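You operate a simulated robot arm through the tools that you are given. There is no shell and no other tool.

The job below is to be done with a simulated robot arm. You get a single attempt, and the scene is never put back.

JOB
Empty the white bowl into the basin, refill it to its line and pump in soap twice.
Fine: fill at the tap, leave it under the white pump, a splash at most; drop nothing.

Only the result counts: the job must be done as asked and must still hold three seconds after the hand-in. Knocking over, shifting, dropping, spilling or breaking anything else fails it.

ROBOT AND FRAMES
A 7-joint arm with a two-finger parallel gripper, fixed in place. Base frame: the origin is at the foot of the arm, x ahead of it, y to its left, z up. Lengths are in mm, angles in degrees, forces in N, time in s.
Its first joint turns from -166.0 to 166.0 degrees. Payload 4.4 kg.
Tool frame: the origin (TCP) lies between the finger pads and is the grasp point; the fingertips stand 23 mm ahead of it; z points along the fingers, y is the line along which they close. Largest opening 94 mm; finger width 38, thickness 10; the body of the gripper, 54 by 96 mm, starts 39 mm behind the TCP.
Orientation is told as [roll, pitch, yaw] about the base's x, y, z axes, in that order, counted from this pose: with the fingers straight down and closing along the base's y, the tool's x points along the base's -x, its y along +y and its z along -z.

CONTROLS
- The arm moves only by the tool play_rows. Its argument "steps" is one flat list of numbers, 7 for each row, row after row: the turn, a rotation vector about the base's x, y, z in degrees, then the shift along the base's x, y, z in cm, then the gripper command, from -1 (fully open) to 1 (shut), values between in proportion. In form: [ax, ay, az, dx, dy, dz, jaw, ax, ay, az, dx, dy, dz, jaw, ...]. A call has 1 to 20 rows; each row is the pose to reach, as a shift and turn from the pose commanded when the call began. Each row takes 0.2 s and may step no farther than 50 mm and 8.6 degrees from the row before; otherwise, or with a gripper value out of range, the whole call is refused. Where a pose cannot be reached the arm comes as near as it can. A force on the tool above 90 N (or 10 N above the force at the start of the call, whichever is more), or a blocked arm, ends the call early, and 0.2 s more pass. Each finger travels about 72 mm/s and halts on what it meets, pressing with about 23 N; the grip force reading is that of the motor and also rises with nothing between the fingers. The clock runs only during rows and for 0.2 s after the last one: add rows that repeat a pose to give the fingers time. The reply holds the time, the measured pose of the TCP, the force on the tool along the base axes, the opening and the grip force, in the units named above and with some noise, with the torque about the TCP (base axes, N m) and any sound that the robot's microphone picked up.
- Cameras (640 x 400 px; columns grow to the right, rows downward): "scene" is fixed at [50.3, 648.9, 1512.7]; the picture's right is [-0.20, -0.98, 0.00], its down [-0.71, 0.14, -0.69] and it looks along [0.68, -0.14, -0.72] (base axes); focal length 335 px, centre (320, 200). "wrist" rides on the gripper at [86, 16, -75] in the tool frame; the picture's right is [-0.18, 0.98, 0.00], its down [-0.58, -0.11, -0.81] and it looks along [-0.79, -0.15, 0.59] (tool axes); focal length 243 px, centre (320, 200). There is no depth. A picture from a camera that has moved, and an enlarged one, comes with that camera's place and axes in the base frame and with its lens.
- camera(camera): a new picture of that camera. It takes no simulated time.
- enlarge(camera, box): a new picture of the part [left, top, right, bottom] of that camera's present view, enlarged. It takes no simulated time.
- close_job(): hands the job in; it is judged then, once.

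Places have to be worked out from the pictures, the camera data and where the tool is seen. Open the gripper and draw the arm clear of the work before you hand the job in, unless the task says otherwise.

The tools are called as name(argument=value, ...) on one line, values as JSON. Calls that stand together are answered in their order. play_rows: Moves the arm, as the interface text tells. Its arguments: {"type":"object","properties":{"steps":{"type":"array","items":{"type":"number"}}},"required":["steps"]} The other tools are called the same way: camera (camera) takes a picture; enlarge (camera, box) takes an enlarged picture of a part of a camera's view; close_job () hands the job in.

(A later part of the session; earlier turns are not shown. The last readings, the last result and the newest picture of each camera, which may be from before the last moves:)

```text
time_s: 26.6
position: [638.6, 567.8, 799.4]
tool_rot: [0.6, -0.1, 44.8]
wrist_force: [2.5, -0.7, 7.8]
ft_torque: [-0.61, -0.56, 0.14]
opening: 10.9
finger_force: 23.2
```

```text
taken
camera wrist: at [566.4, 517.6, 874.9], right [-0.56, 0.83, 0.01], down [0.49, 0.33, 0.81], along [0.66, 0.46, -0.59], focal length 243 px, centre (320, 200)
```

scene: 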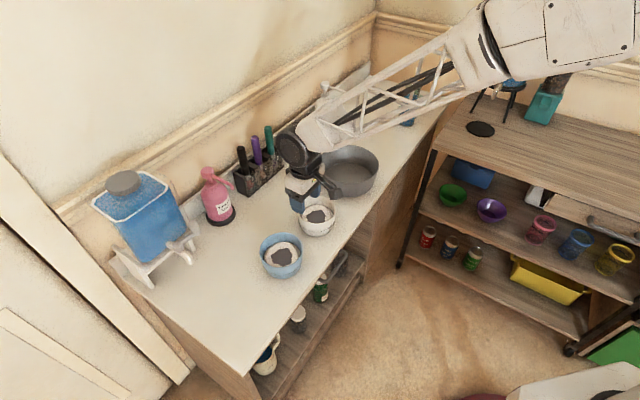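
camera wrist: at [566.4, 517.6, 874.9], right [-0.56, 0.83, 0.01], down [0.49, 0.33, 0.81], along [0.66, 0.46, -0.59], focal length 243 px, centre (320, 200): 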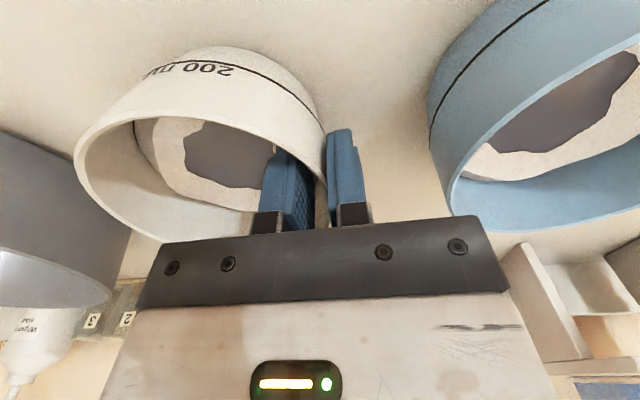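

Grip holds at 10.9 mm opening. I'll lift slowly 30 mm and check for weight, sag or spilling.

play_rows(steps=[0, 0, 0, 0, 0, 0.5, 1, 0, 0, 0, 0, 0, 1.0, 1, 0, 0, 0, 0, 0, 1.5, 1, 0, 0, 0, 0, 0, 2.2, 1, 0, 0, 0, 0, 0, 3.0, 1, 0, 0, 0, 0, 0, 3.0, 1])

camera(camera="wrist")

enlarge(camera="scene", box=[260, 150, 350, 250])

```text
time_s: 28.0
position: [639.9, 566.7, 827.8]
tool_rot: [0.5, -0.1, 44.8]
wrist_force: [-0.1, 0.0, -3.5]
ft_torque: [0.11, 0.08, 0.02]
opening: 7.5
finger_force: 23.6
```

```text
taken
camera wrist: at [566.8, 517.1, 902.3], right [-0.56, 0.83, 0.01], down [0.49, 0.33, 0.81], along [0.66, 0.46, -0.59], focal length 243 px, centre (320, 200)
```

wrist: 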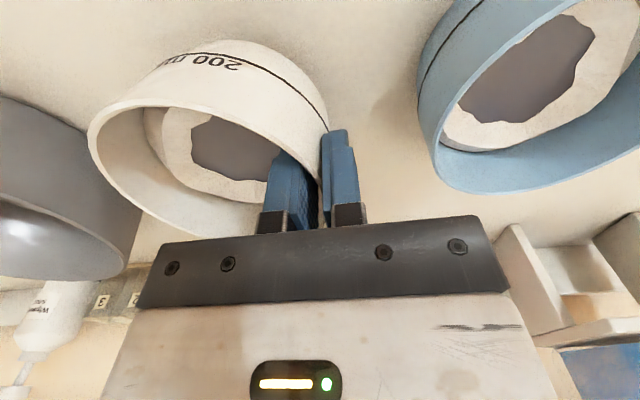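

```text
4.00 times, centred on (305, 200) of scene
camera zoom: at [50.3, 648.9, 1512.7], right [-0.2, -0.98, 0.0], down [-0.71, 0.14, -0.69], along [0.68, -0.14, -0.72], focal length 1338 px, centre (380, 200)
```

zoom: 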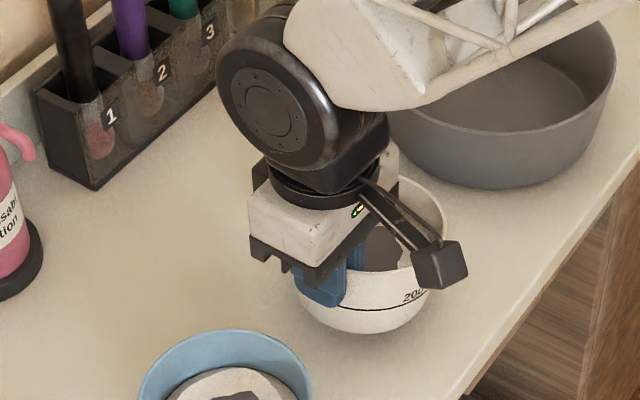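

The bowl is lifted (about 0.36 kg total), secure with only slight sag. I'll raise it to z≈955 and carry it above the basin centre (840, 393).

play_rows(steps=[0, 0, 0, 0, 0, 1.5, 1, 0, 0, 0, 0, 0, 3.5, 1, 0, 0, 0, 0, 0, 6, 1, 0, 0, 0, 0, 0, 8.5, 1, 0, 0, 0, 0, 0, 11, 1, 0, 0, 0, 0, 0, 12.5, 1, 0, 0, 0, 1.3, -0.75, 13, 1, 0, 0, 0, 3.3, -1.9, 13, 1, 0, 0, 0, 5.6, -3.2, 13, 1, 0, 0, 0, 8.2, -4.7, 13, 1, 0, 0, 0, 10.8, -6.2, 13, 1, 0, 0, 0, 13.4, -7.7, 13, 1, 0, 0, 0, 15.8, -9, 13, 1, 0, 0, 0, 17.6, -10.1, 13, 1, 0, 0, 0, 18.8, -10.8, 13, 1, 0, 0, 0, 19.2, -11, 13, 1, 0, 0, 0, 19.2, -11, 13, 1])

camera(camera="wrist")

camera(camera="scene")

```text
time_s: 31.6
position: [829.6, 456.9, 957.8]
tool_rot: [0.5, -0.1, 44.8]
wrist_force: [1.0, 0.4, -2.4]
ft_torque: [0.09, 0.09, 0.0]
opening: 7.4
finger_force: 23.2
```

```text
taken
camera wrist: at [758.2, 406.8, 1032.6], right [-0.56, 0.83, 0.01], down [0.49, 0.33, 0.81], along [0.66, 0.46, -0.59], focal length 243 px, centre (320, 200)
```

wrist: 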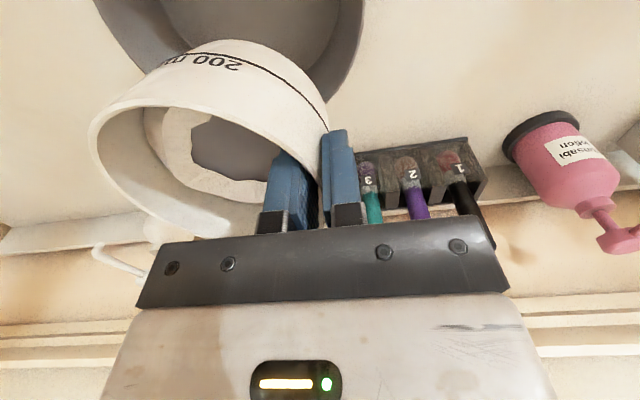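

```text
taken
```

scene: 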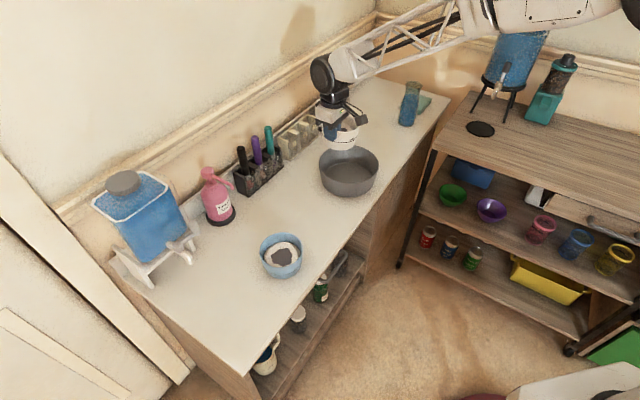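

The bowl hangs over the basin. I'll begin pouring by tilting the tool forward slowly (bowl mouth turning toward the robot), shifting slightly forward and lower so the stream lands mid-basin; stop at 55° to look.

play_rows(steps=[4.23, -4.26, 0, 0.3, 0.3, -0.7, 1, 8.46, -8.52, 0, 0.6, 0.6, -1.5, 1, 12.68, -12.77, 0, 1.0, 1.0, -2.3, 1, 16.91, -17.03, 0, 1.4, 1.4, -3.1, 1, 20.43, -20.58, 0, 1.7, 1.7, -3.8, 1, 23.25, -23.42, 0, 1.9, 1.9, -4.3, 1, 25.37, -25.55, 0, 1.9, 1.9, -4.5, 1, 27.48, -27.67, 0, 1.9, 1.9, -4.5, 1, 28.89, -29.09, 0, 1.9, 1.9, -4.5, 1, 30.3, -30.51, 0, 1.9, 1.9, -4.5, 1, 31.71, -31.93, 0, 1.9, 1.9, -4.5, 1, 33.12, -33.35, 0, 1.9, 1.9, -4.5, 1, 34.53, -34.77, 0, 1.9, 1.9, -4.5, 1, 35.93, -36.19, 0, 1.9, 1.9, -4.5, 1, 37.34, -37.61, 0, 1.9, 1.9, -4.5, 1, 38.75, -39.03, 0, 1.9, 1.9, -4.5, 1])

camera(camera="wrist")

enlarge(camera="scene", box=[280, 90, 420, 210])

```text
time_s: 35.0
position: [850.7, 475.9, 912.5]
tool_rot: [0.4, -55.2, 44.9]
wrist_force: [-0.6, 1.4, -1.3]
ft_torque: [0.02, 0.13, 0.02]
opening: 7.3
finger_force: 22.8
```

```text
taken
camera wrist: at [760.5, 408.9, 885.3], right [-0.62, 0.77, 0.16], down [-0.15, -0.31, 0.94], along [0.77, 0.56, 0.31], focal length 243 px, centre (320, 200)
```

wrist: 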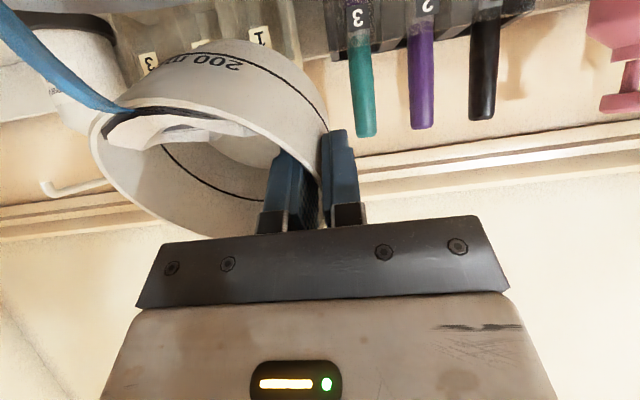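

```text
3.33 times, centred on (350, 150) of scene
camera zoom: at [50.3, 648.9, 1512.7], right [-0.2, -0.98, 0.0], down [-0.71, 0.14, -0.69], along [0.68, -0.14, -0.72], focal length 1116 px, centre (220, 367)
```

zoom: 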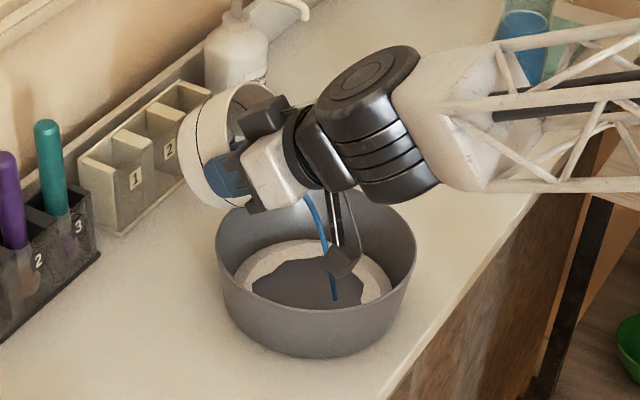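

A blue stream is falling neatly into the basin. I'll continue the slow tilt to about 106°, raising the hand a little so the camera clears the basin rim.

play_rows(steps=[2.11, -2.13, 0, -0.1, -0.1, 0, 1, 4.23, -4.26, 0, -0.2, -0.2, 0, 1, 6.34, -6.39, 0, -0.3, -0.3, 0.1, 1, 8.46, -8.52, 0, -0.4, -0.4, 0.2, 1, 10.57, -10.64, 0, -0.5, -0.5, 0.4, 1, 12.68, -12.77, 0, -0.6, -0.6, 0.7, 1, 14.8, -14.9, 0, -0.75, -0.75, 1.0, 1, 16.91, -17.03, 0, -0.9, -0.9, 1.4, 1, 19.02, -19.16, 0, -1.05, -1.05, 1.8, 1, 21.14, -21.29, 0, -1.2, -1.2, 2.2, 1, 23.25, -23.42, 0, -1.35, -1.35, 2.6, 1, 25.37, -25.55, 0, -1.5, -1.5, 3.0, 1, 27.48, -27.67, 0, -1.65, -1.65, 3.3, 1, 29.59, -29.8, 0, -1.8, -1.8, 3.6, 1, 31.71, -31.93, 0, -1.9, -1.9, 3.9, 1, 33.82, -34.06, 0, -2.0, -2.0, 4.2, 1, 35.93, -36.19, 0, -2.1, -2.1, 4.5, 1, 35.93, -36.19, 0, -2.1, -2.1, 4.5, 1, 35.93, -36.19, 0, -2.1, -2.1, 4.5, 1])

camera(camera="wrist")

enlarge(camera="scene", box=[280, 90, 420, 210])

```text
time_s: 39.0
position: [829.2, 454.3, 956.2]
tool_rot: [-179.4, -73.9, -135.4]
wrist_force: [-0.2, -0.1, -1.4]
ft_torque: [0.02, 0.07, 0.02]
opening: 7.1
finger_force: 22.9
```

```text
taken
camera wrist: at [784.0, 432.2, 853.9], right [-0.73, 0.66, 0.17], down [-0.58, -0.74, 0.34], along [0.35, 0.14, 0.93], focal length 243 px, centre (320, 200)
```

wrist: 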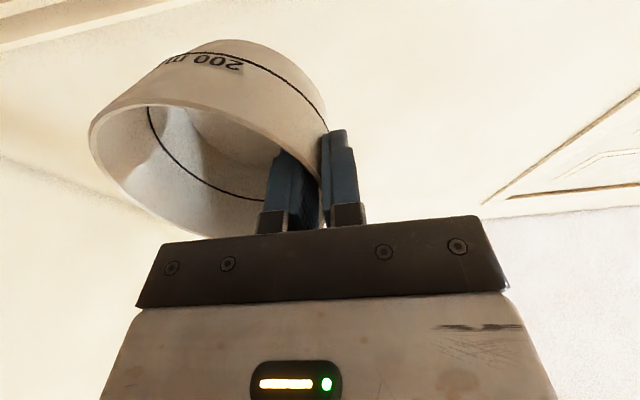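

```text
3.33 times, centred on (350, 150) of scene
camera zoom: at [50.3, 648.9, 1512.7], right [-0.2, -0.98, 0.0], down [-0.71, 0.14, -0.69], along [0.68, -0.14, -0.72], focal length 1116 px, centre (220, 367)
```

zoom: 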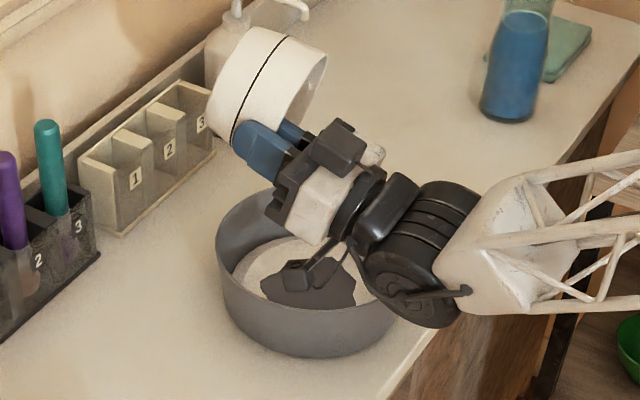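

The bowl looks empty and now weighs only ~1.4 N. I'll check the inside closely and hold a moment to let it drip out.

play_rows(steps=[0, 0, 0, 0, 0, 0, 1, 0, 0, 0, 0, 0, 0, 1, 0, 0, 0, 0, 0, 0, 1, 0, 0, 0, 0, 0, 0, 1, 0, 0, 0, 0, 0, 0, 1])

enlarge(camera="wrist", box=[70, 30, 340, 240])

enlarge(camera="scene", box=[300, 130, 420, 210])

```text
time_s: 40.2
position: [829.1, 454.6, 955.9]
tool_rot: [-179.4, -73.8, -135.2]
wrist_force: [-0.3, 0.0, -0.5]
ft_torque: [0.0, 0.05, 0.0]
opening: 7.0
finger_force: 22.7
```

```text
1.90 times, centred on (205, 135) of wrist
camera zoom: at [784.0, 432.1, 853.8], right [-0.73, 0.66, 0.17], down [-0.58, -0.74, 0.34], along [0.35, 0.15, 0.93], focal length 462 px, centre (539, 324)
```

zoom: 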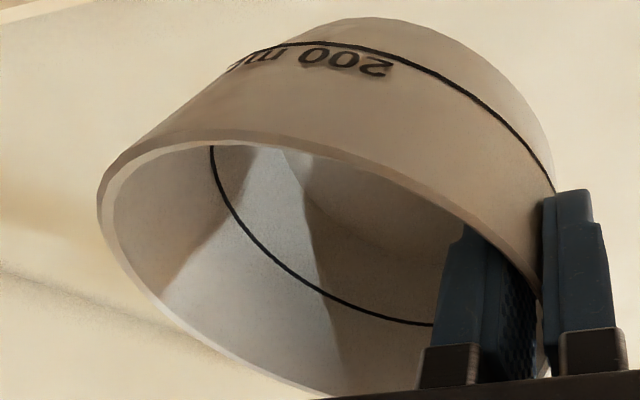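

```text
5.00 times, centred on (360, 170) of scene
camera zoom: at [50.3, 648.9, 1512.7], right [-0.2, -0.98, 0.0], down [-0.71, 0.14, -0.69], along [0.68, -0.14, -0.72], focal length 1673 px, centre (120, 350)
```

zoom: 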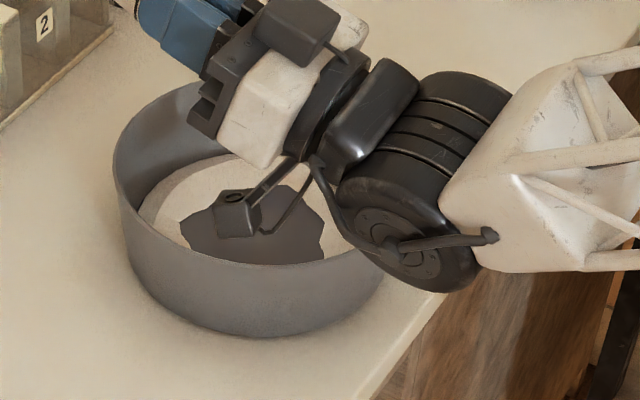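

The bowl is empty. I'll tilt it back upright over the basin.

play_rows(steps=[-5.35, 5.39, 0, 0, 0, 0.3, 1, -10.7, 10.78, 0, 0, 0, 0.6, 1, -16.05, 16.17, 0, 0, 0, 0.9, 1, -21.4, 21.56, 0, 0, 0, 1.2, 1, -26.75, 26.95, 0, 0, 0, 1.2, 1, -32.1, 32.34, 0, 0, 0, 1.2, 1, -37.45, 37.7, 0, 0, 0, 1.2, 1, -42.8, 43.1, 0, 0, 0, 1.2, 1, -48.15, 48.5, 0, 0, 0, 1.2, 1, -53.5, 53.9, 0, 0, 0, 1.2, 1, -58.85, 59.3, 0, 0, 0, 1.2, 1, -64.2, 64.65, 0, 0, 0, 1.2, 1, -69.55, 70.05, 0, 0, 0, 1.2, 1, -74.7, 75.2, 0, 0, 0, 1.2, 1, -74.7, 75.2, 0, 0, 0, 1.2, 1])

camera(camera="wrist")

camera(camera="scene")

```text
time_s: 43.4
position: [828.2, 455.5, 968.1]
tool_rot: [0.5, 0.1, 44.8]
wrist_force: [0.3, 0.1, -1.3]
ft_torque: [0.01, 0.05, 0.04]
opening: 6.7
finger_force: 22.9
```

```text
taken
camera wrist: at [756.2, 405.0, 1044.0], right [-0.56, 0.83, 0.01], down [0.49, 0.33, 0.81], along [0.66, 0.46, -0.59], focal length 243 px, centre (320, 200)
```

wrist: 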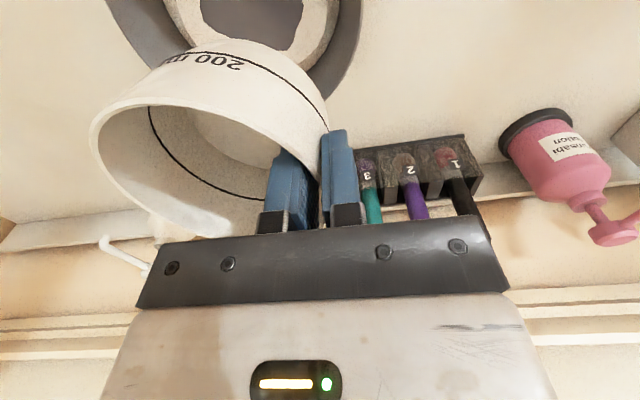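

```text
taken
```

scene: 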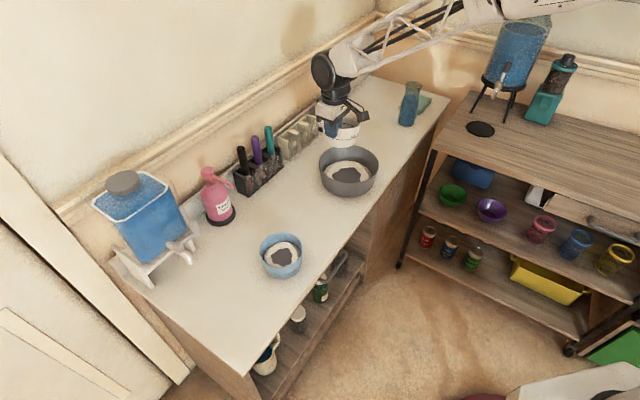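

enlarge(camera="scene", box=[300, 80, 380, 160])

enlarge(camera="wrist", box=[70, 20, 350, 240])

```text
5.00 times, centred on (340, 120) of scene
camera zoom: at [50.3, 648.9, 1512.7], right [-0.2, -0.98, 0.0], down [-0.71, 0.14, -0.69], along [0.68, -0.14, -0.72], focal length 1673 px, centre (220, 600)
```

zoom: 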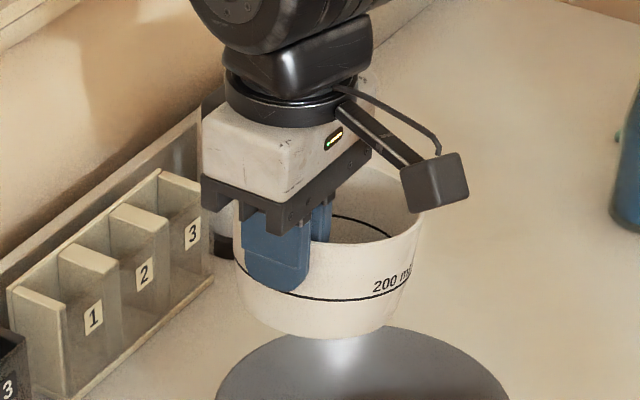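

```text
1.82 times, centred on (210, 130) of wrist
camera zoom: at [756.2, 405.0, 1044.0], right [-0.56, 0.83, 0.01], down [0.49, 0.33, 0.81], along [0.66, 0.46, -0.59], focal length 441 px, centre (520, 327)
```

zoom: 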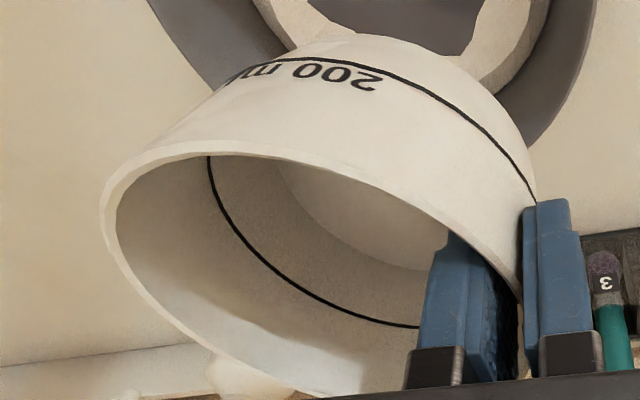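

The bowl sags about 8° in the grip, which I'll compensate for at placing. Now I carry it at z≈968 toward a waypoint in front of the tap, turning the hand to yaw 120° so it can slide under the spout from the front.

play_rows(steps=[0, 0, 3, -1.5, 0.9, 0, 1, 0, 0, 9, -4.5, 2.6, 0, 1, 0, 0, 16, -8.2, 4.8, 0, 1, 0, 0, 23, -12, 7.0, 0, 1, 0, 0, 30, -15.8, 9.3, 0, 1, 0, 0, 37, -19.6, 11.5, 0, 1, 0, 0, 44, -23.4, 13.7, 0, 1, 0, 0, 51, -27.2, 15.9, 0, 1, 0, 0, 58, -31, 18.2, 0, 1, 0, 0, 65, -34.8, 20.4, 0, 1, 0, 0, 71, -38.6, 22.6, 0, 1, 0, 0, 75.2, -42.4, 24.9, 0, 1, 0, 0, 75.2, -46, 27, 0, 1, 0, 0, 75.2, -48.3, 28.3, -1, 1, 0, 0, 75.2, -49.3, 28.9, -3, 1, 0, 0, 75.2, -49.3, 28.9, -6.5, 1, 0, 0, 75.2, -49.3, 28.9, -10, 1, 0, 0, 75.2, -49.3, 28.9, -13, 1, 0, 0, 75.2, -49.3, 28.9, -14.8, 1, 0, 0, 75.2, -49.3, 28.9, -14.8, 1])

camera(camera="wrist")

camera(camera="scene")

```text
time_s: 47.6
position: [335.4, 742.6, 821.2]
tool_rot: [0.4, -0.1, 120.0]
wrist_force: [0.4, -0.9, -0.7]
ft_torque: [-0.02, 0.03, -0.02]
opening: 6.7
finger_force: 23.2
```

```text
taken
camera wrist: at [365.9, 660.2, 895.9], right [-0.94, -0.33, 0.01], down [-0.19, 0.56, 0.81], along [-0.27, 0.76, -0.59], focal length 243 px, centre (320, 200)
```

wrist: 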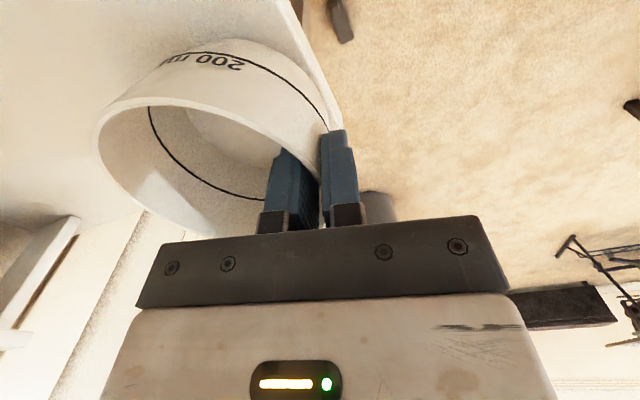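

```text
taken
```

scene: 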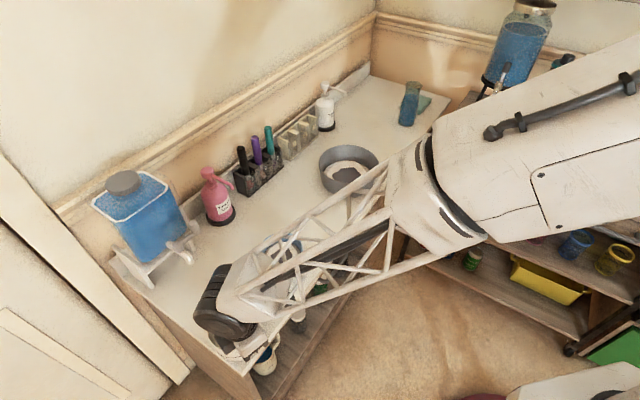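

Bowl is level with the approach line. I'll apply the 8° sag compensation and slide forward 130 mm under the spout at z≈821, then look.

play_rows(steps=[2, -3.46, 0, 1.5, 0.85, 0, 1, 4, -6.93, 0, 4, 2.3, 0, 1, 4, -6.93, 0, 7, 4.05, 0, 1, 4, -6.93, 0, 9.5, 5.5, 0, 1, 4, -6.93, 0, 11.26, 6.5, 0, 1, 4, -6.93, 0, 11.26, 6.5, 0, 1])

camera(camera="wrist")

enlarge(camera="scene", box=[120, 200, 280, 320])

```text
time_s: 49.0
position: [448.4, 810.4, 821.8]
tool_rot: [-7.5, 0.0, 120.0]
wrist_force: [-0.4, 0.4, -1.0]
ft_torque: [-0.03, 0.03, 0.0]
opening: 6.7
finger_force: 23.2
```

```text
taken
camera wrist: at [470.0, 721.9, 893.3], right [-0.94, -0.33, -0.13], down [-0.29, 0.5, 0.81], along [-0.2, 0.8, -0.57], focal length 243 px, centre (320, 200)
```

wrist: 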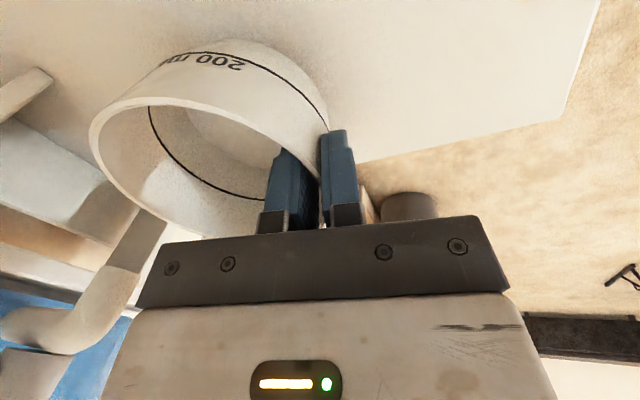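

```text
3.33 times, centred on (200, 260) of scene
camera zoom: at [50.3, 648.9, 1512.7], right [-0.2, -0.98, 0.0], down [-0.71, 0.14, -0.69], along [0.68, -0.14, -0.72], focal length 1116 px, centre (720, 0)
```

zoom: 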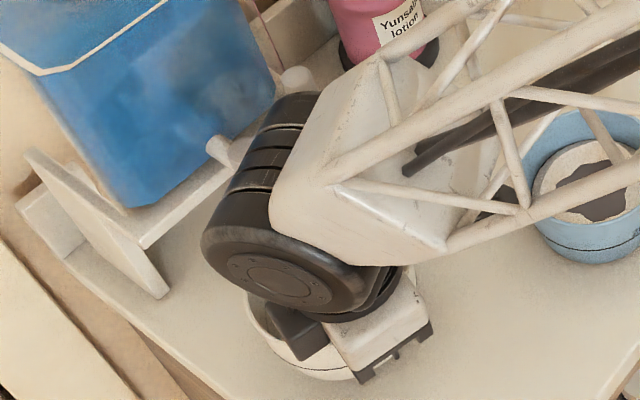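

enlarge(camera="wrist", box=[0, 100, 260, 360])

```text
1.54 times, centred on (130, 230) of wrist
camera zoom: at [470.0, 721.9, 893.3], right [-0.94, -0.33, -0.13], down [-0.29, 0.5, 0.81], along [-0.2, 0.8, -0.57], focal length 373 px, centre (612, 154)
```

zoom: 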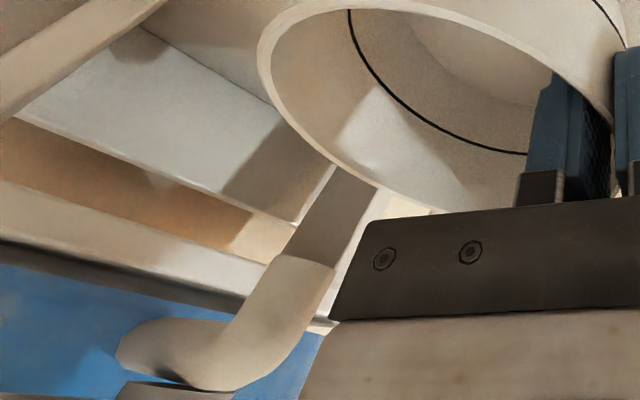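

The spout tip matches my estimate (≈(522, 851, 870)); the bowl centre is ~34 mm short of it. I'll nudge 8 mm further forward and lower the bowl gently toward the counter.

play_rows(steps=[0, 0, 0, 0.4, 0.25, -0.4, 1, 0, 0, 0, 0.7, 0.4, -0.9, 1, 0, 0, 0, 0.7, 0.4, -1.4, 1, 0, 0, 0, 0.7, 0.4, -1.7, 1])

play_rows(steps=[0, 0, 0, 0, 0, -0.15, 1, 0, 0, 0, 0, 0, -0.3, 1, 0, 0, 0, 0, 0, -0.3, 1])

camera(camera="wrist")

```text
time_s: 50.0
position: [456.1, 814.6, 804.3]
tool_rot: [-7.5, -0.1, 119.9]
wrist_force: [-0.3, -0.7, -1.3]
ft_torque: [-0.05, 0.05, -0.01]
opening: 6.7
finger_force: 22.6
```

```text
time_s: 50.8
position: [454.1, 813.2, 801.8]
tool_rot: [-7.5, -0.1, 120.0]
wrist_force: [0.3, -0.3, -2.1]
ft_torque: [-0.03, 0.1, -0.02]
opening: 6.8
finger_force: 23.4
```

```text
taken
camera wrist: at [476.5, 725.7, 873.5], right [-0.94, -0.33, -0.13], down [-0.29, 0.5, 0.81], along [-0.2, 0.8, -0.57], focal length 243 px, centre (320, 200)
```

wrist: 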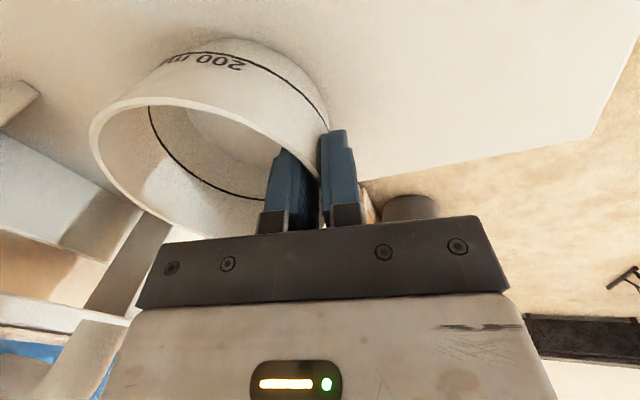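

No contact yet; I'll keep lowering in 1 mm steps and watch the force.

play_rows(steps=[0, 0, 0, 0, 0, -0.1, 1, 0, 0, 0, 0, 0, -0.2, 1, 0, 0, 0, 0, 0, -0.3, 1])

play_rows(steps=[0, 0, 0, 0, 0, -0.1, 1, 0, 0, 0, 0, 0, -0.2, 1, 0, 0, 0, 0, 0, -0.3, 1])

enlarge(camera="scene", box=[150, 230, 250, 320])

```text
time_s: 51.6
position: [454.5, 814.7, 800.7]
tool_rot: [-7.6, -0.2, 119.9]
wrist_force: [-0.1, -3.1, 18.8]
ft_torque: [-0.17, -0.21, -0.03]
opening: 6.9
finger_force: 22.9
```

```text
time_s: 52.4
position: [455.4, 814.3, 795.8]
tool_rot: [-7.5, -0.1, 119.9]
wrist_force: [0.9, 0.5, 28.6]
ft_torque: [0.38, -0.18, 0.02]
opening: 6.2
finger_force: 23.4
```

```text
4.44 times, centred on (200, 275) of scene
camera zoom: at [50.3, 648.9, 1512.7], right [-0.2, -0.98, 0.0], down [-0.71, 0.14, -0.69], along [0.68, -0.14, -0.72], focal length 1487 px, centre (853, -133)
```

zoom: 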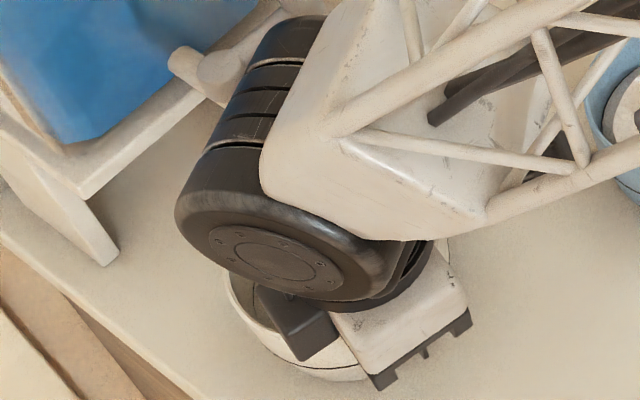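

The bowl rests firmly on the counter under the spout. I'll release it (opening ~40 mm) and lift straight up until the fingers clear the rim.

play_rows(steps=[0, 0, 0, 0, 0, 0.15, 0.8, 0, 0, 0, 0, 0, 0.2, 0.6, 0, 0, 0, 0, 0, 0.2, 0.4, 0, 0, 0, 0, 0, 0.2, 0.15, 0, 0, 0, 0, 0, 0.2, 0.15])

camera(camera="wrist")

```text
time_s: 53.6
position: [455.9, 813.3, 797.1]
tool_rot: [-7.4, -0.1, 120.0]
wrist_force: [0.6, -0.6, 0.1]
ft_torque: [-0.03, -0.02, 0.02]
opening: 39.8
finger_force: 0.1
```

```text
taken
camera wrist: at [476.7, 725.1, 869.1], right [-0.94, -0.33, -0.13], down [-0.29, 0.5, 0.81], along [-0.2, 0.8, -0.57], focal length 243 px, centre (320, 200)
```

wrist: 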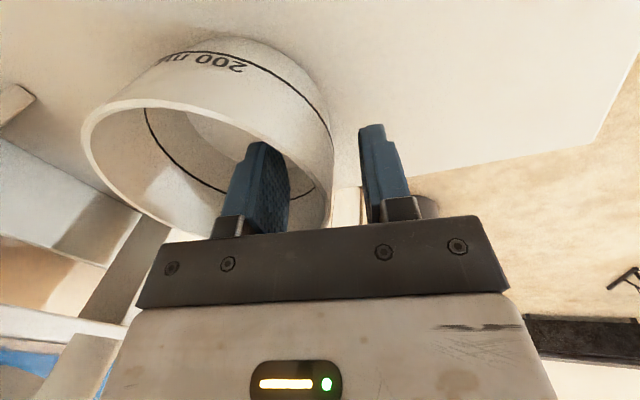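

play_rows(steps=[0, 0, 0, 0, 0, 2, 0.15, 0, 0, 0, 0, 0, 4, 0.15, 0, 0, 0, 0, 0, 6.5, 0.15, 0, 0, 0, -2, -1.2, 8, 0.15, 0, 0, 0, -5, -2.9, 10, 0.15, 0, 0, 0, -8.5, -4.9, 12, 0.15, 0, 0, 0, -12, -7, 14, 0.15, 0, 0, 0, -15, -8.7, 15, 0.15])

camera(camera="wrist")

enlarge(camera="scene", box=[120, 200, 260, 310])

```text
time_s: 55.4
position: [307.7, 727.1, 944.9]
tool_rot: [-7.4, 0.0, 120.0]
wrist_force: [1.0, 0.1, 0.0]
ft_torque: [-0.02, 0.01, 0.03]
opening: 39.9
finger_force: 0.0
```

```text
taken
camera wrist: at [328.1, 638.0, 1017.1], right [-0.94, -0.33, -0.13], down [-0.29, 0.51, 0.81], along [-0.2, 0.8, -0.57], focal length 243 px, centre (320, 200)
```

wrist: 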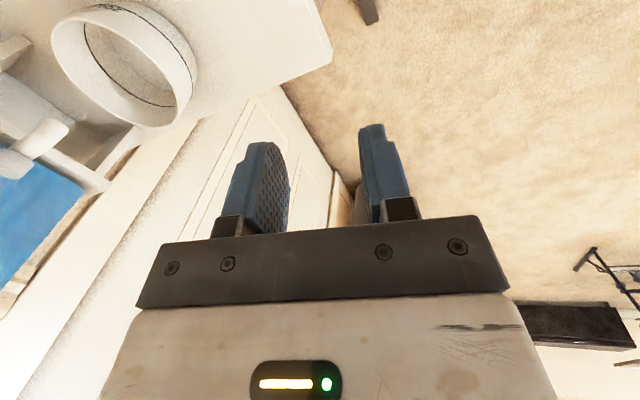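

```text
3.64 times, centred on (190, 255) of scene
camera zoom: at [50.3, 648.9, 1512.7], right [-0.2, -0.98, 0.0], down [-0.71, 0.14, -0.69], along [0.68, -0.14, -0.72], focal length 1217 px, centre (793, 0)
```

zoom: 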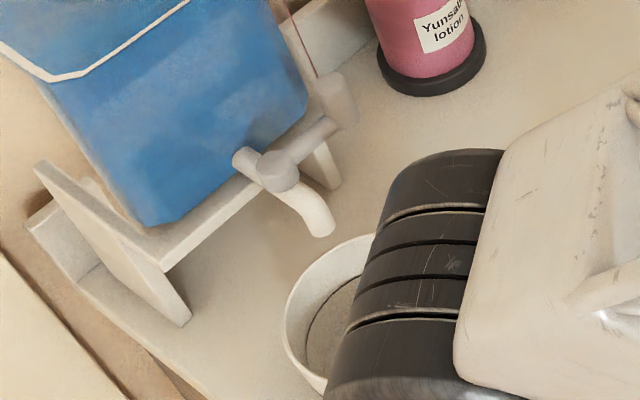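

enlarge(camera="wrist", box=[0, 0, 240, 150])

```text
2.67 times, centred on (120, 75) of wrist
camera zoom: at [328.1, 638.0, 1017.1], right [-0.94, -0.33, -0.13], down [-0.29, 0.51, 0.81], along [-0.2, 0.8, -0.57], focal length 647 px, centre (853, 533)
```

zoom: 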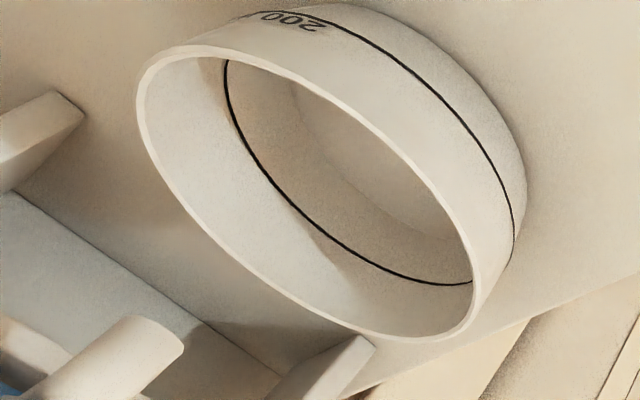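

The bowl sits centred at about (497, 834), with the spout tip (≈(520, 850)) ~28 mm inside of its centre – good. Now I reorient the hand (yaw 58°, level first) to approach the lever post.

play_rows(steps=[-2, 3.46, 0, 0, -1, 2, -0.1, -4, 6.93, 0, 0, -2, 5, -0.1, -4, 6.93, 0, 0, -2.7, 9, -0.1])

play_rows(steps=[0, 0, -8, 0.5, 0, 0, 0.15, 0, 0, -16, 1.5, 0, 0, 0.15, 0, 0, -24, 2.5, 0, 0, 0.15, 0, 0, -32, 3.5, 0, 0, 0.15, 0, 0, -40, 4.5, 0, 0, 0.15, 0, 0, -48, 5.5, 0, 0, 0.15, 0, 0, -56, 6.5, 0, 0, 0.15, 0, 0, -62, 7.5, 0, 0, 0.15])

play_rows(steps=[5.94, -3.71, 0, 1, 0.8, 0, 0.15, 11.87, -7.42, 0, 2.5, 2, 0, 0.15, 17.8, -11.1, 0, 4, 3.2, 0, 0.15, 23.7, -14.8, 0, 5.5, 4.4, 0, 0.15, 29.7, -18.55, 0, 7, 5.6, 0, 0.15])

camera(camera="wrist")

camera(camera="scene")

```text
time_s: 56.4
position: [316.2, 695.7, 999.0]
tool_rot: [2.8, 1.7, 119.3]
wrist_force: [-0.1, -0.3, -0.6]
ft_torque: [0.01, 0.05, -0.04]
opening: 51.7
finger_force: 0.1
stopped in row 3: the arm was blocked; the commanded pose is now the measured one
```

```text
time_s: 58.2
position: [389.7, 696.2, 1008.5]
tool_rot: [2.3, 1.3, 57.2]
wrist_force: [0.3, -0.1, 0.3]
ft_torque: [-0.01, 0.0, -0.01]
opening: 40.0
finger_force: 0.1
```

```text
time_s: 59.4
position: [460.6, 753.4, 1007.6]
tool_rot: [2.8, -33.8, 57.2]
wrist_force: [1.1, -0.4, -0.1]
ft_torque: [0.01, 0.0, 0.0]
opening: 39.8
finger_force: 0.0
```

```text
taken
camera wrist: at [389.0, 663.9, 1022.5], right [-0.76, 0.64, 0.14], down [0.14, -0.05, 0.99], along [0.64, 0.77, -0.05], focal length 243 px, centre (320, 200)
```

wrist: 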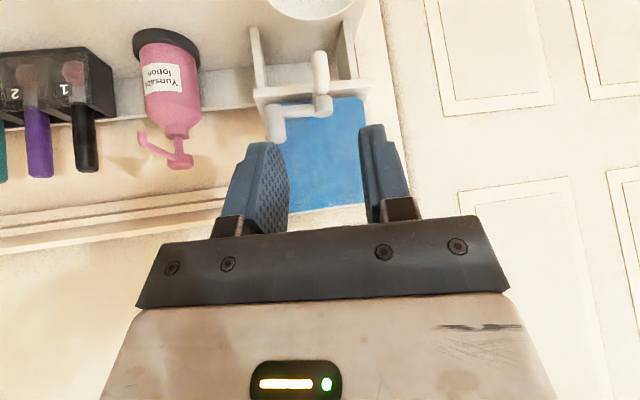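

```text
taken
```

scene: 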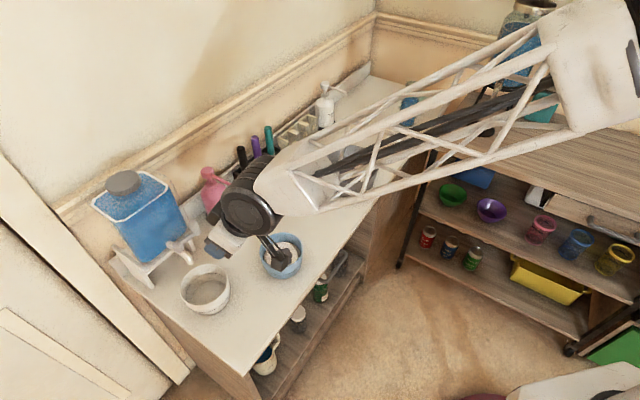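

One row was cut short by a joint limit (no contact force), leaving a harmless 2.8° roll. Let me zoom on the lever post from here to refine its position.

enlarge(camera="wrist", box=[230, 20, 390, 170])

enlarge(camera="scene", box=[140, 200, 260, 320])

```text
2.67 times, centred on (310, 95) of wrist
camera zoom: at [389.0, 663.9, 1022.5], right [-0.76, 0.64, 0.14], down [0.14, -0.05, 0.99], along [0.64, 0.77, -0.05], focal length 647 px, centre (347, 480)
```

zoom: 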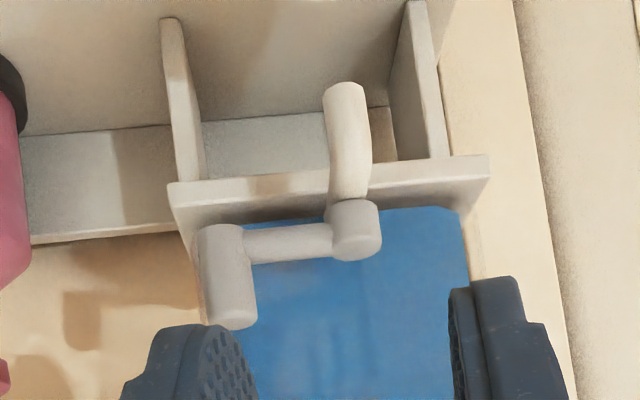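

```text
3.33 times, centred on (200, 260) of scene
camera zoom: at [50.3, 648.9, 1512.7], right [-0.2, -0.98, 0.0], down [-0.71, 0.14, -0.69], along [0.68, -0.14, -0.72], focal length 1116 px, centre (720, 0)
```

zoom: 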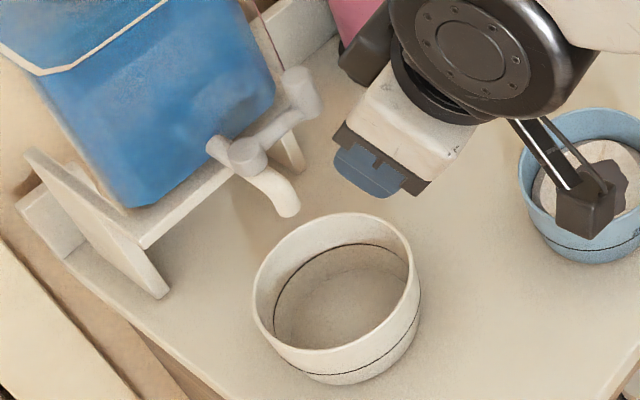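

Post top refined to about (566, 824, 947), stem at (528, 857). I'll hover directly above the post with the fingers open 40 mm.

play_rows(steps=[0, 0, 0, 2.6, 1.7, 0, 0.15, 0, 0, 0, 5.2, 3.4, 0, 0.15, 0, 0, 0, 7.8, 5.1, 0, 0.15, 0, 0, 0, 10.4, 6.9, -0.5, 0.15, 0, 0, 0, 10.4, 6.9, -0.5, 0.15])

camera(camera="wrist")

enlarge(camera="scene", box=[140, 200, 260, 320])

```text
time_s: 60.6
position: [564.9, 820.9, 1002.8]
tool_rot: [2.7, -33.7, 57.1]
wrist_force: [-0.4, -0.7, 0.2]
ft_torque: [-0.03, 0.03, -0.01]
opening: 40.1
finger_force: 0.1
```

```text
taken
camera wrist: at [492.9, 731.1, 1018.3], right [-0.76, 0.64, 0.14], down [0.15, -0.05, 0.99], along [0.64, 0.77, -0.06], focal length 243 px, centre (320, 200)
```

wrist: 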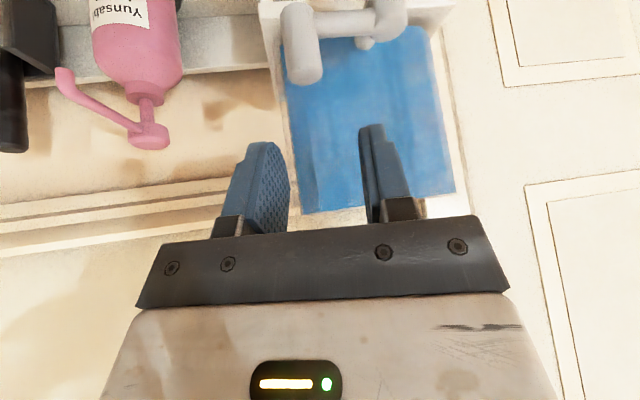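

```text
3.33 times, centred on (200, 260) of scene
camera zoom: at [50.3, 648.9, 1512.7], right [-0.2, -0.98, 0.0], down [-0.71, 0.14, -0.69], along [0.68, -0.14, -0.72], focal length 1116 px, centre (720, 0)
```

zoom: 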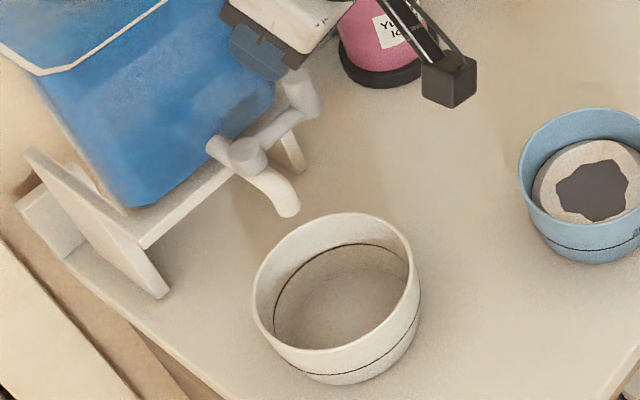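

The post lines up between the fingers. I'll descend 46 mm so the fingertips straddle its upper part, above the lever arm.

play_rows(steps=[0, 0, 0, 0, 0, -1.5, 0.15, 0, 0, 0, 0, 0, -3, 0.15, 0, 0, 0, 0, 0, -4, 0.15, 0, 0, 0, 0, 0, -4.6, 0.15, 0, 0, 0, 0, 0, -4.6, 0.15])

camera(camera="wrist")

enlarge(camera="scene", box=[150, 200, 230, 280])

```text
time_s: 61.8
position: [562.7, 821.1, 957.6]
tool_rot: [2.8, -33.7, 57.2]
wrist_force: [0.2, -0.4, -1.1]
ft_torque: [0.0, 0.03, 0.0]
opening: 40.0
finger_force: 0.1
```

```text
taken
camera wrist: at [491.3, 731.6, 971.7], right [-0.76, 0.64, 0.14], down [0.15, -0.05, 0.99], along [0.64, 0.77, -0.06], focal length 243 px, centre (320, 200)
```

wrist: 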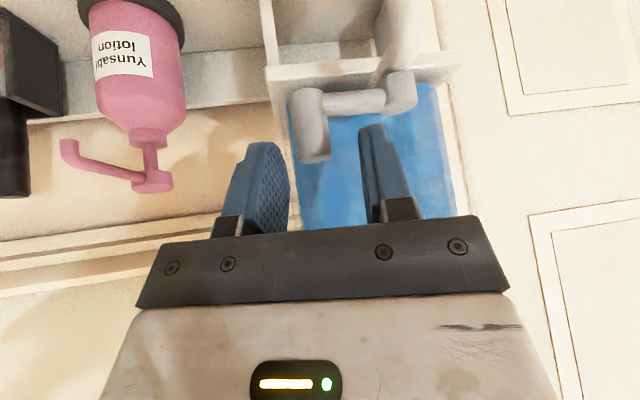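

```text
5.00 times, centred on (190, 240) of scene
camera zoom: at [50.3, 648.9, 1512.7], right [-0.2, -0.98, 0.0], down [-0.71, 0.14, -0.69], along [0.68, -0.14, -0.72], focal length 1673 px, centre (970, 0)
```

zoom: 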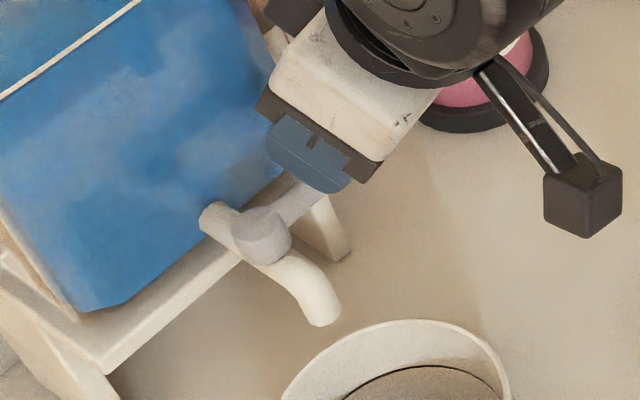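

play_rows(steps=[0, 0, 0, 0.15, -0.13, 0, 0.25, 0, 0, 0, 0.3, -0.26, 0, 0.4, 0, 0, 0, 0.3, -0.26, 0, 0.55, 0, 0, 0, 0.3, -0.26, 0, 0.7, 0, 0, 0, 0.3, -0.26, 0, 0.8, 0, 0, 0, 0.3, -0.26, 0, 0.8])

camera(camera="wrist")

```text
time_s: 63.2
position: [566.1, 817.6, 957.9]
tool_rot: [2.8, -33.7, 57.2]
wrist_force: [13.4, -11.7, 0.6]
ft_torque: [-0.02, -0.15, -0.34]
opening: 18.6
finger_force: 44.9
```

```text
taken
camera wrist: at [494.5, 729.0, 971.7], right [-0.76, 0.64, 0.14], down [0.15, -0.05, 0.99], along [0.64, 0.77, -0.06], focal length 243 px, centre (320, 200)
```

wrist: 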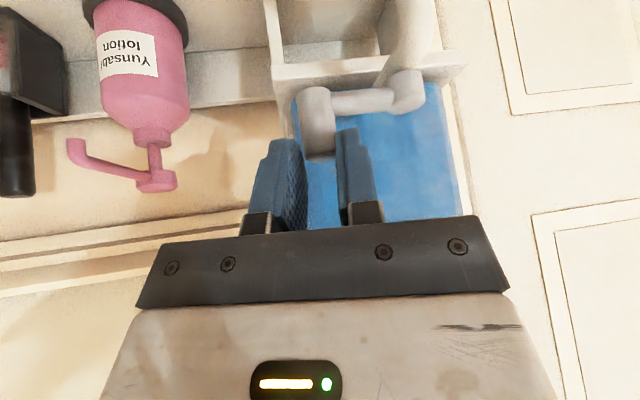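

The post is gripped (18.6 mm), but there's an 18 N sideways preload; I'll shift 2 mm along that force to relax it.

play_rows(steps=[0, 0, 0, 0.1, -0.09, 0, 0.8, 0, 0, 0, 0.17, -0.15, 0, 0.8, 0, 0, 0, 0.17, -0.15, 0, 0.8])

```text
time_s: 64.0
position: [566.1, 817.8, 957.4]
tool_rot: [2.8, -33.8, 57.2]
wrist_force: [-10.9, 16.0, 3.4]
ft_torque: [0.57, 0.2, 0.13]
opening: 18.7
finger_force: 44.8
```

Force flipped sign, so the neutral point is halfway. I'll move back ~1 mm and try a small 5° pull of the lever toward the front, watching forces.

play_rows(steps=[0, 0, 0, -0.08, 0.08, 0, 0.8, 0, 0, 0, -0.25, -0.1, 0, 0.8, 0, 0, 0, -0.44, -0.24, 0, 0.8])

camera(camera="wrist")

enlarge(camera="scene", box=[140, 200, 260, 320])

```text
time_s: 64.8
position: [566.8, 813.3, 959.6]
tool_rot: [2.8, -33.9, 57.1]
wrist_force: [0.5, -8.3, 19.1]
ft_torque: [0.12, -0.04, -0.05]
opening: 8.1
finger_force: 0.1
```

```text
taken
camera wrist: at [493.8, 724.1, 973.4], right [-0.76, 0.64, 0.14], down [0.14, -0.05, 0.99], along [0.64, 0.77, -0.05], focal length 243 px, centre (320, 200)
```

wrist: 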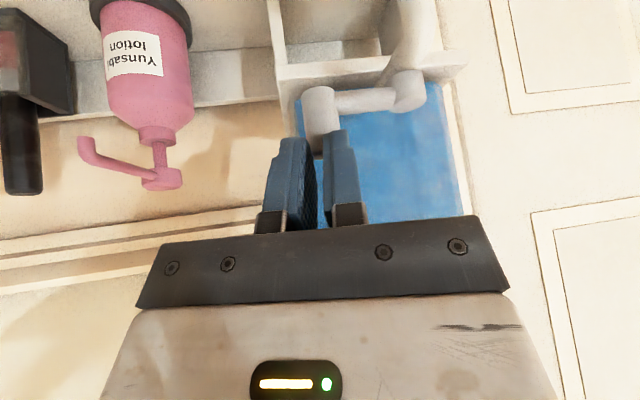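

```text
3.33 times, centred on (200, 260) of scene
camera zoom: at [50.3, 648.9, 1512.7], right [-0.2, -0.98, 0.0], down [-0.71, 0.14, -0.69], along [0.68, -0.14, -0.72], focal length 1116 px, centre (720, 0)
```

zoom: 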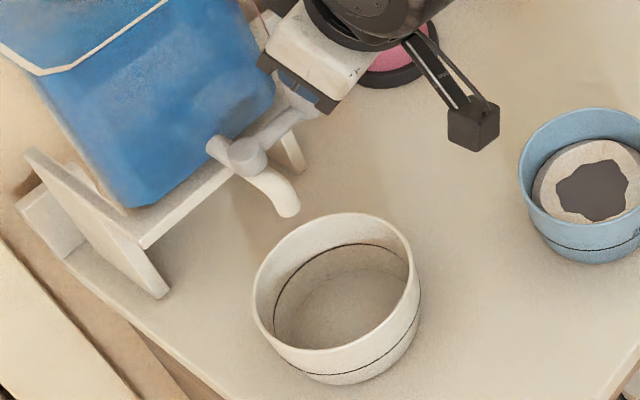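

The fingers slipped off the post tip without turning it. I'll back up clear, then reconsider how to load the lever.

play_rows(steps=[0, 0, 0, -0.3, -0.5, 1, 0.8, 0, 0, 0, -0.8, -1.3, 2.5, 0.8, 0, 0, 0, -1.5, -2.5, 5, 0.8, 0, 0, 0, -1.5, -2.5, 6, 0.15])

camera(camera="wrist")

enlarge(camera="scene", box=[150, 200, 230, 280])

```text
time_s: 65.8
position: [549.0, 789.4, 1014.7]
tool_rot: [2.7, -33.7, 57.0]
wrist_force: [0.3, 0.4, -0.3]
ft_torque: [0.0, -0.03, -0.02]
opening: 40.1
finger_force: 0.1
```

```text
taken
camera wrist: at [477.4, 700.5, 1029.8], right [-0.76, 0.64, 0.14], down [0.15, -0.05, 0.99], along [0.64, 0.77, -0.06], focal length 243 px, centre (320, 200)
```

wrist: 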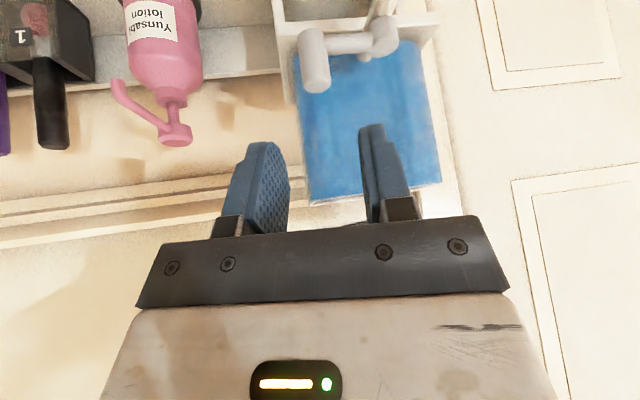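

```text
5.00 times, centred on (190, 240) of scene
camera zoom: at [50.3, 648.9, 1512.7], right [-0.2, -0.98, 0.0], down [-0.71, 0.14, -0.69], along [0.68, -0.14, -0.72], focal length 1673 px, centre (970, 0)
```

zoom: 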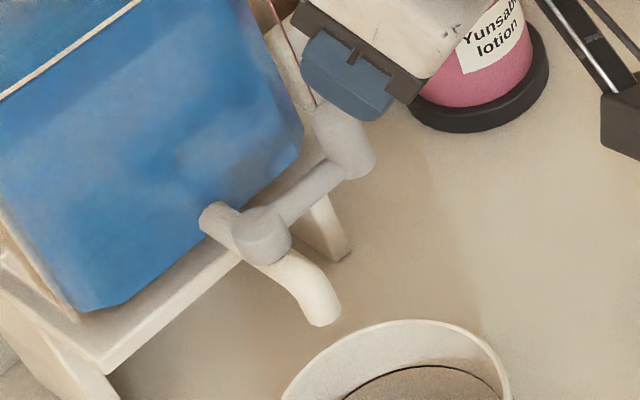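

The lever hasn't moved. Instead of pinching, I'll hook: close the fingers, go over the post and come down just behind it (tank side), so I can pull it toward the front with the fingers' underside.

play_rows(steps=[0, 0, 0, 0.5, 0.9, 0.5, 0.6, 0, 0, 0, 1.5, 2.7, 0.5, 1, 0, 0, 0, 2.5, 4.4, 0, 1, 0, 0, 0, 3.2, 5.6, -0.6, 1, 0, 0, 0, 3.2, 5.6, -0.6, 1])

camera(camera="wrist")

enlarge(camera="scene", box=[150, 200, 230, 280])

```text
time_s: 66.9
position: [579.6, 843.7, 1011.0]
tool_rot: [2.8, -33.5, 57.2]
wrist_force: [-26.8, -37.2, 12.3]
ft_torque: [-0.13, -0.04, -0.32]
opening: 0.2
finger_force: 23.0
stopped in row 5: the force on the tool passed its limit at 99 N (the readings are from after the stop); the commanded pose is now the measured one
```

```text
taken
camera wrist: at [507.8, 754.5, 1026.3], right [-0.76, 0.64, 0.14], down [0.15, -0.04, 0.99], along [0.64, 0.77, -0.06], focal length 243 px, centre (320, 200)
```

wrist: 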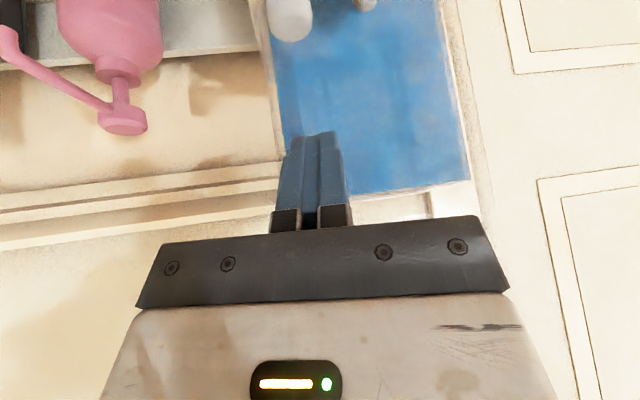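

```text
5.00 times, centred on (190, 240) of scene
camera zoom: at [50.3, 648.9, 1512.7], right [-0.2, -0.98, 0.0], down [-0.71, 0.14, -0.69], along [0.68, -0.14, -0.72], focal length 1673 px, centre (970, 0)
```

zoom: 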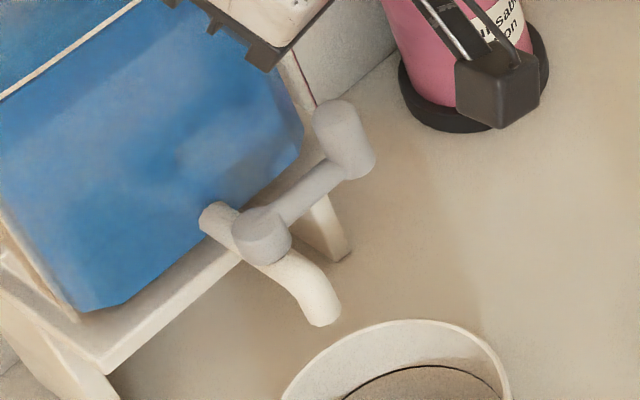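

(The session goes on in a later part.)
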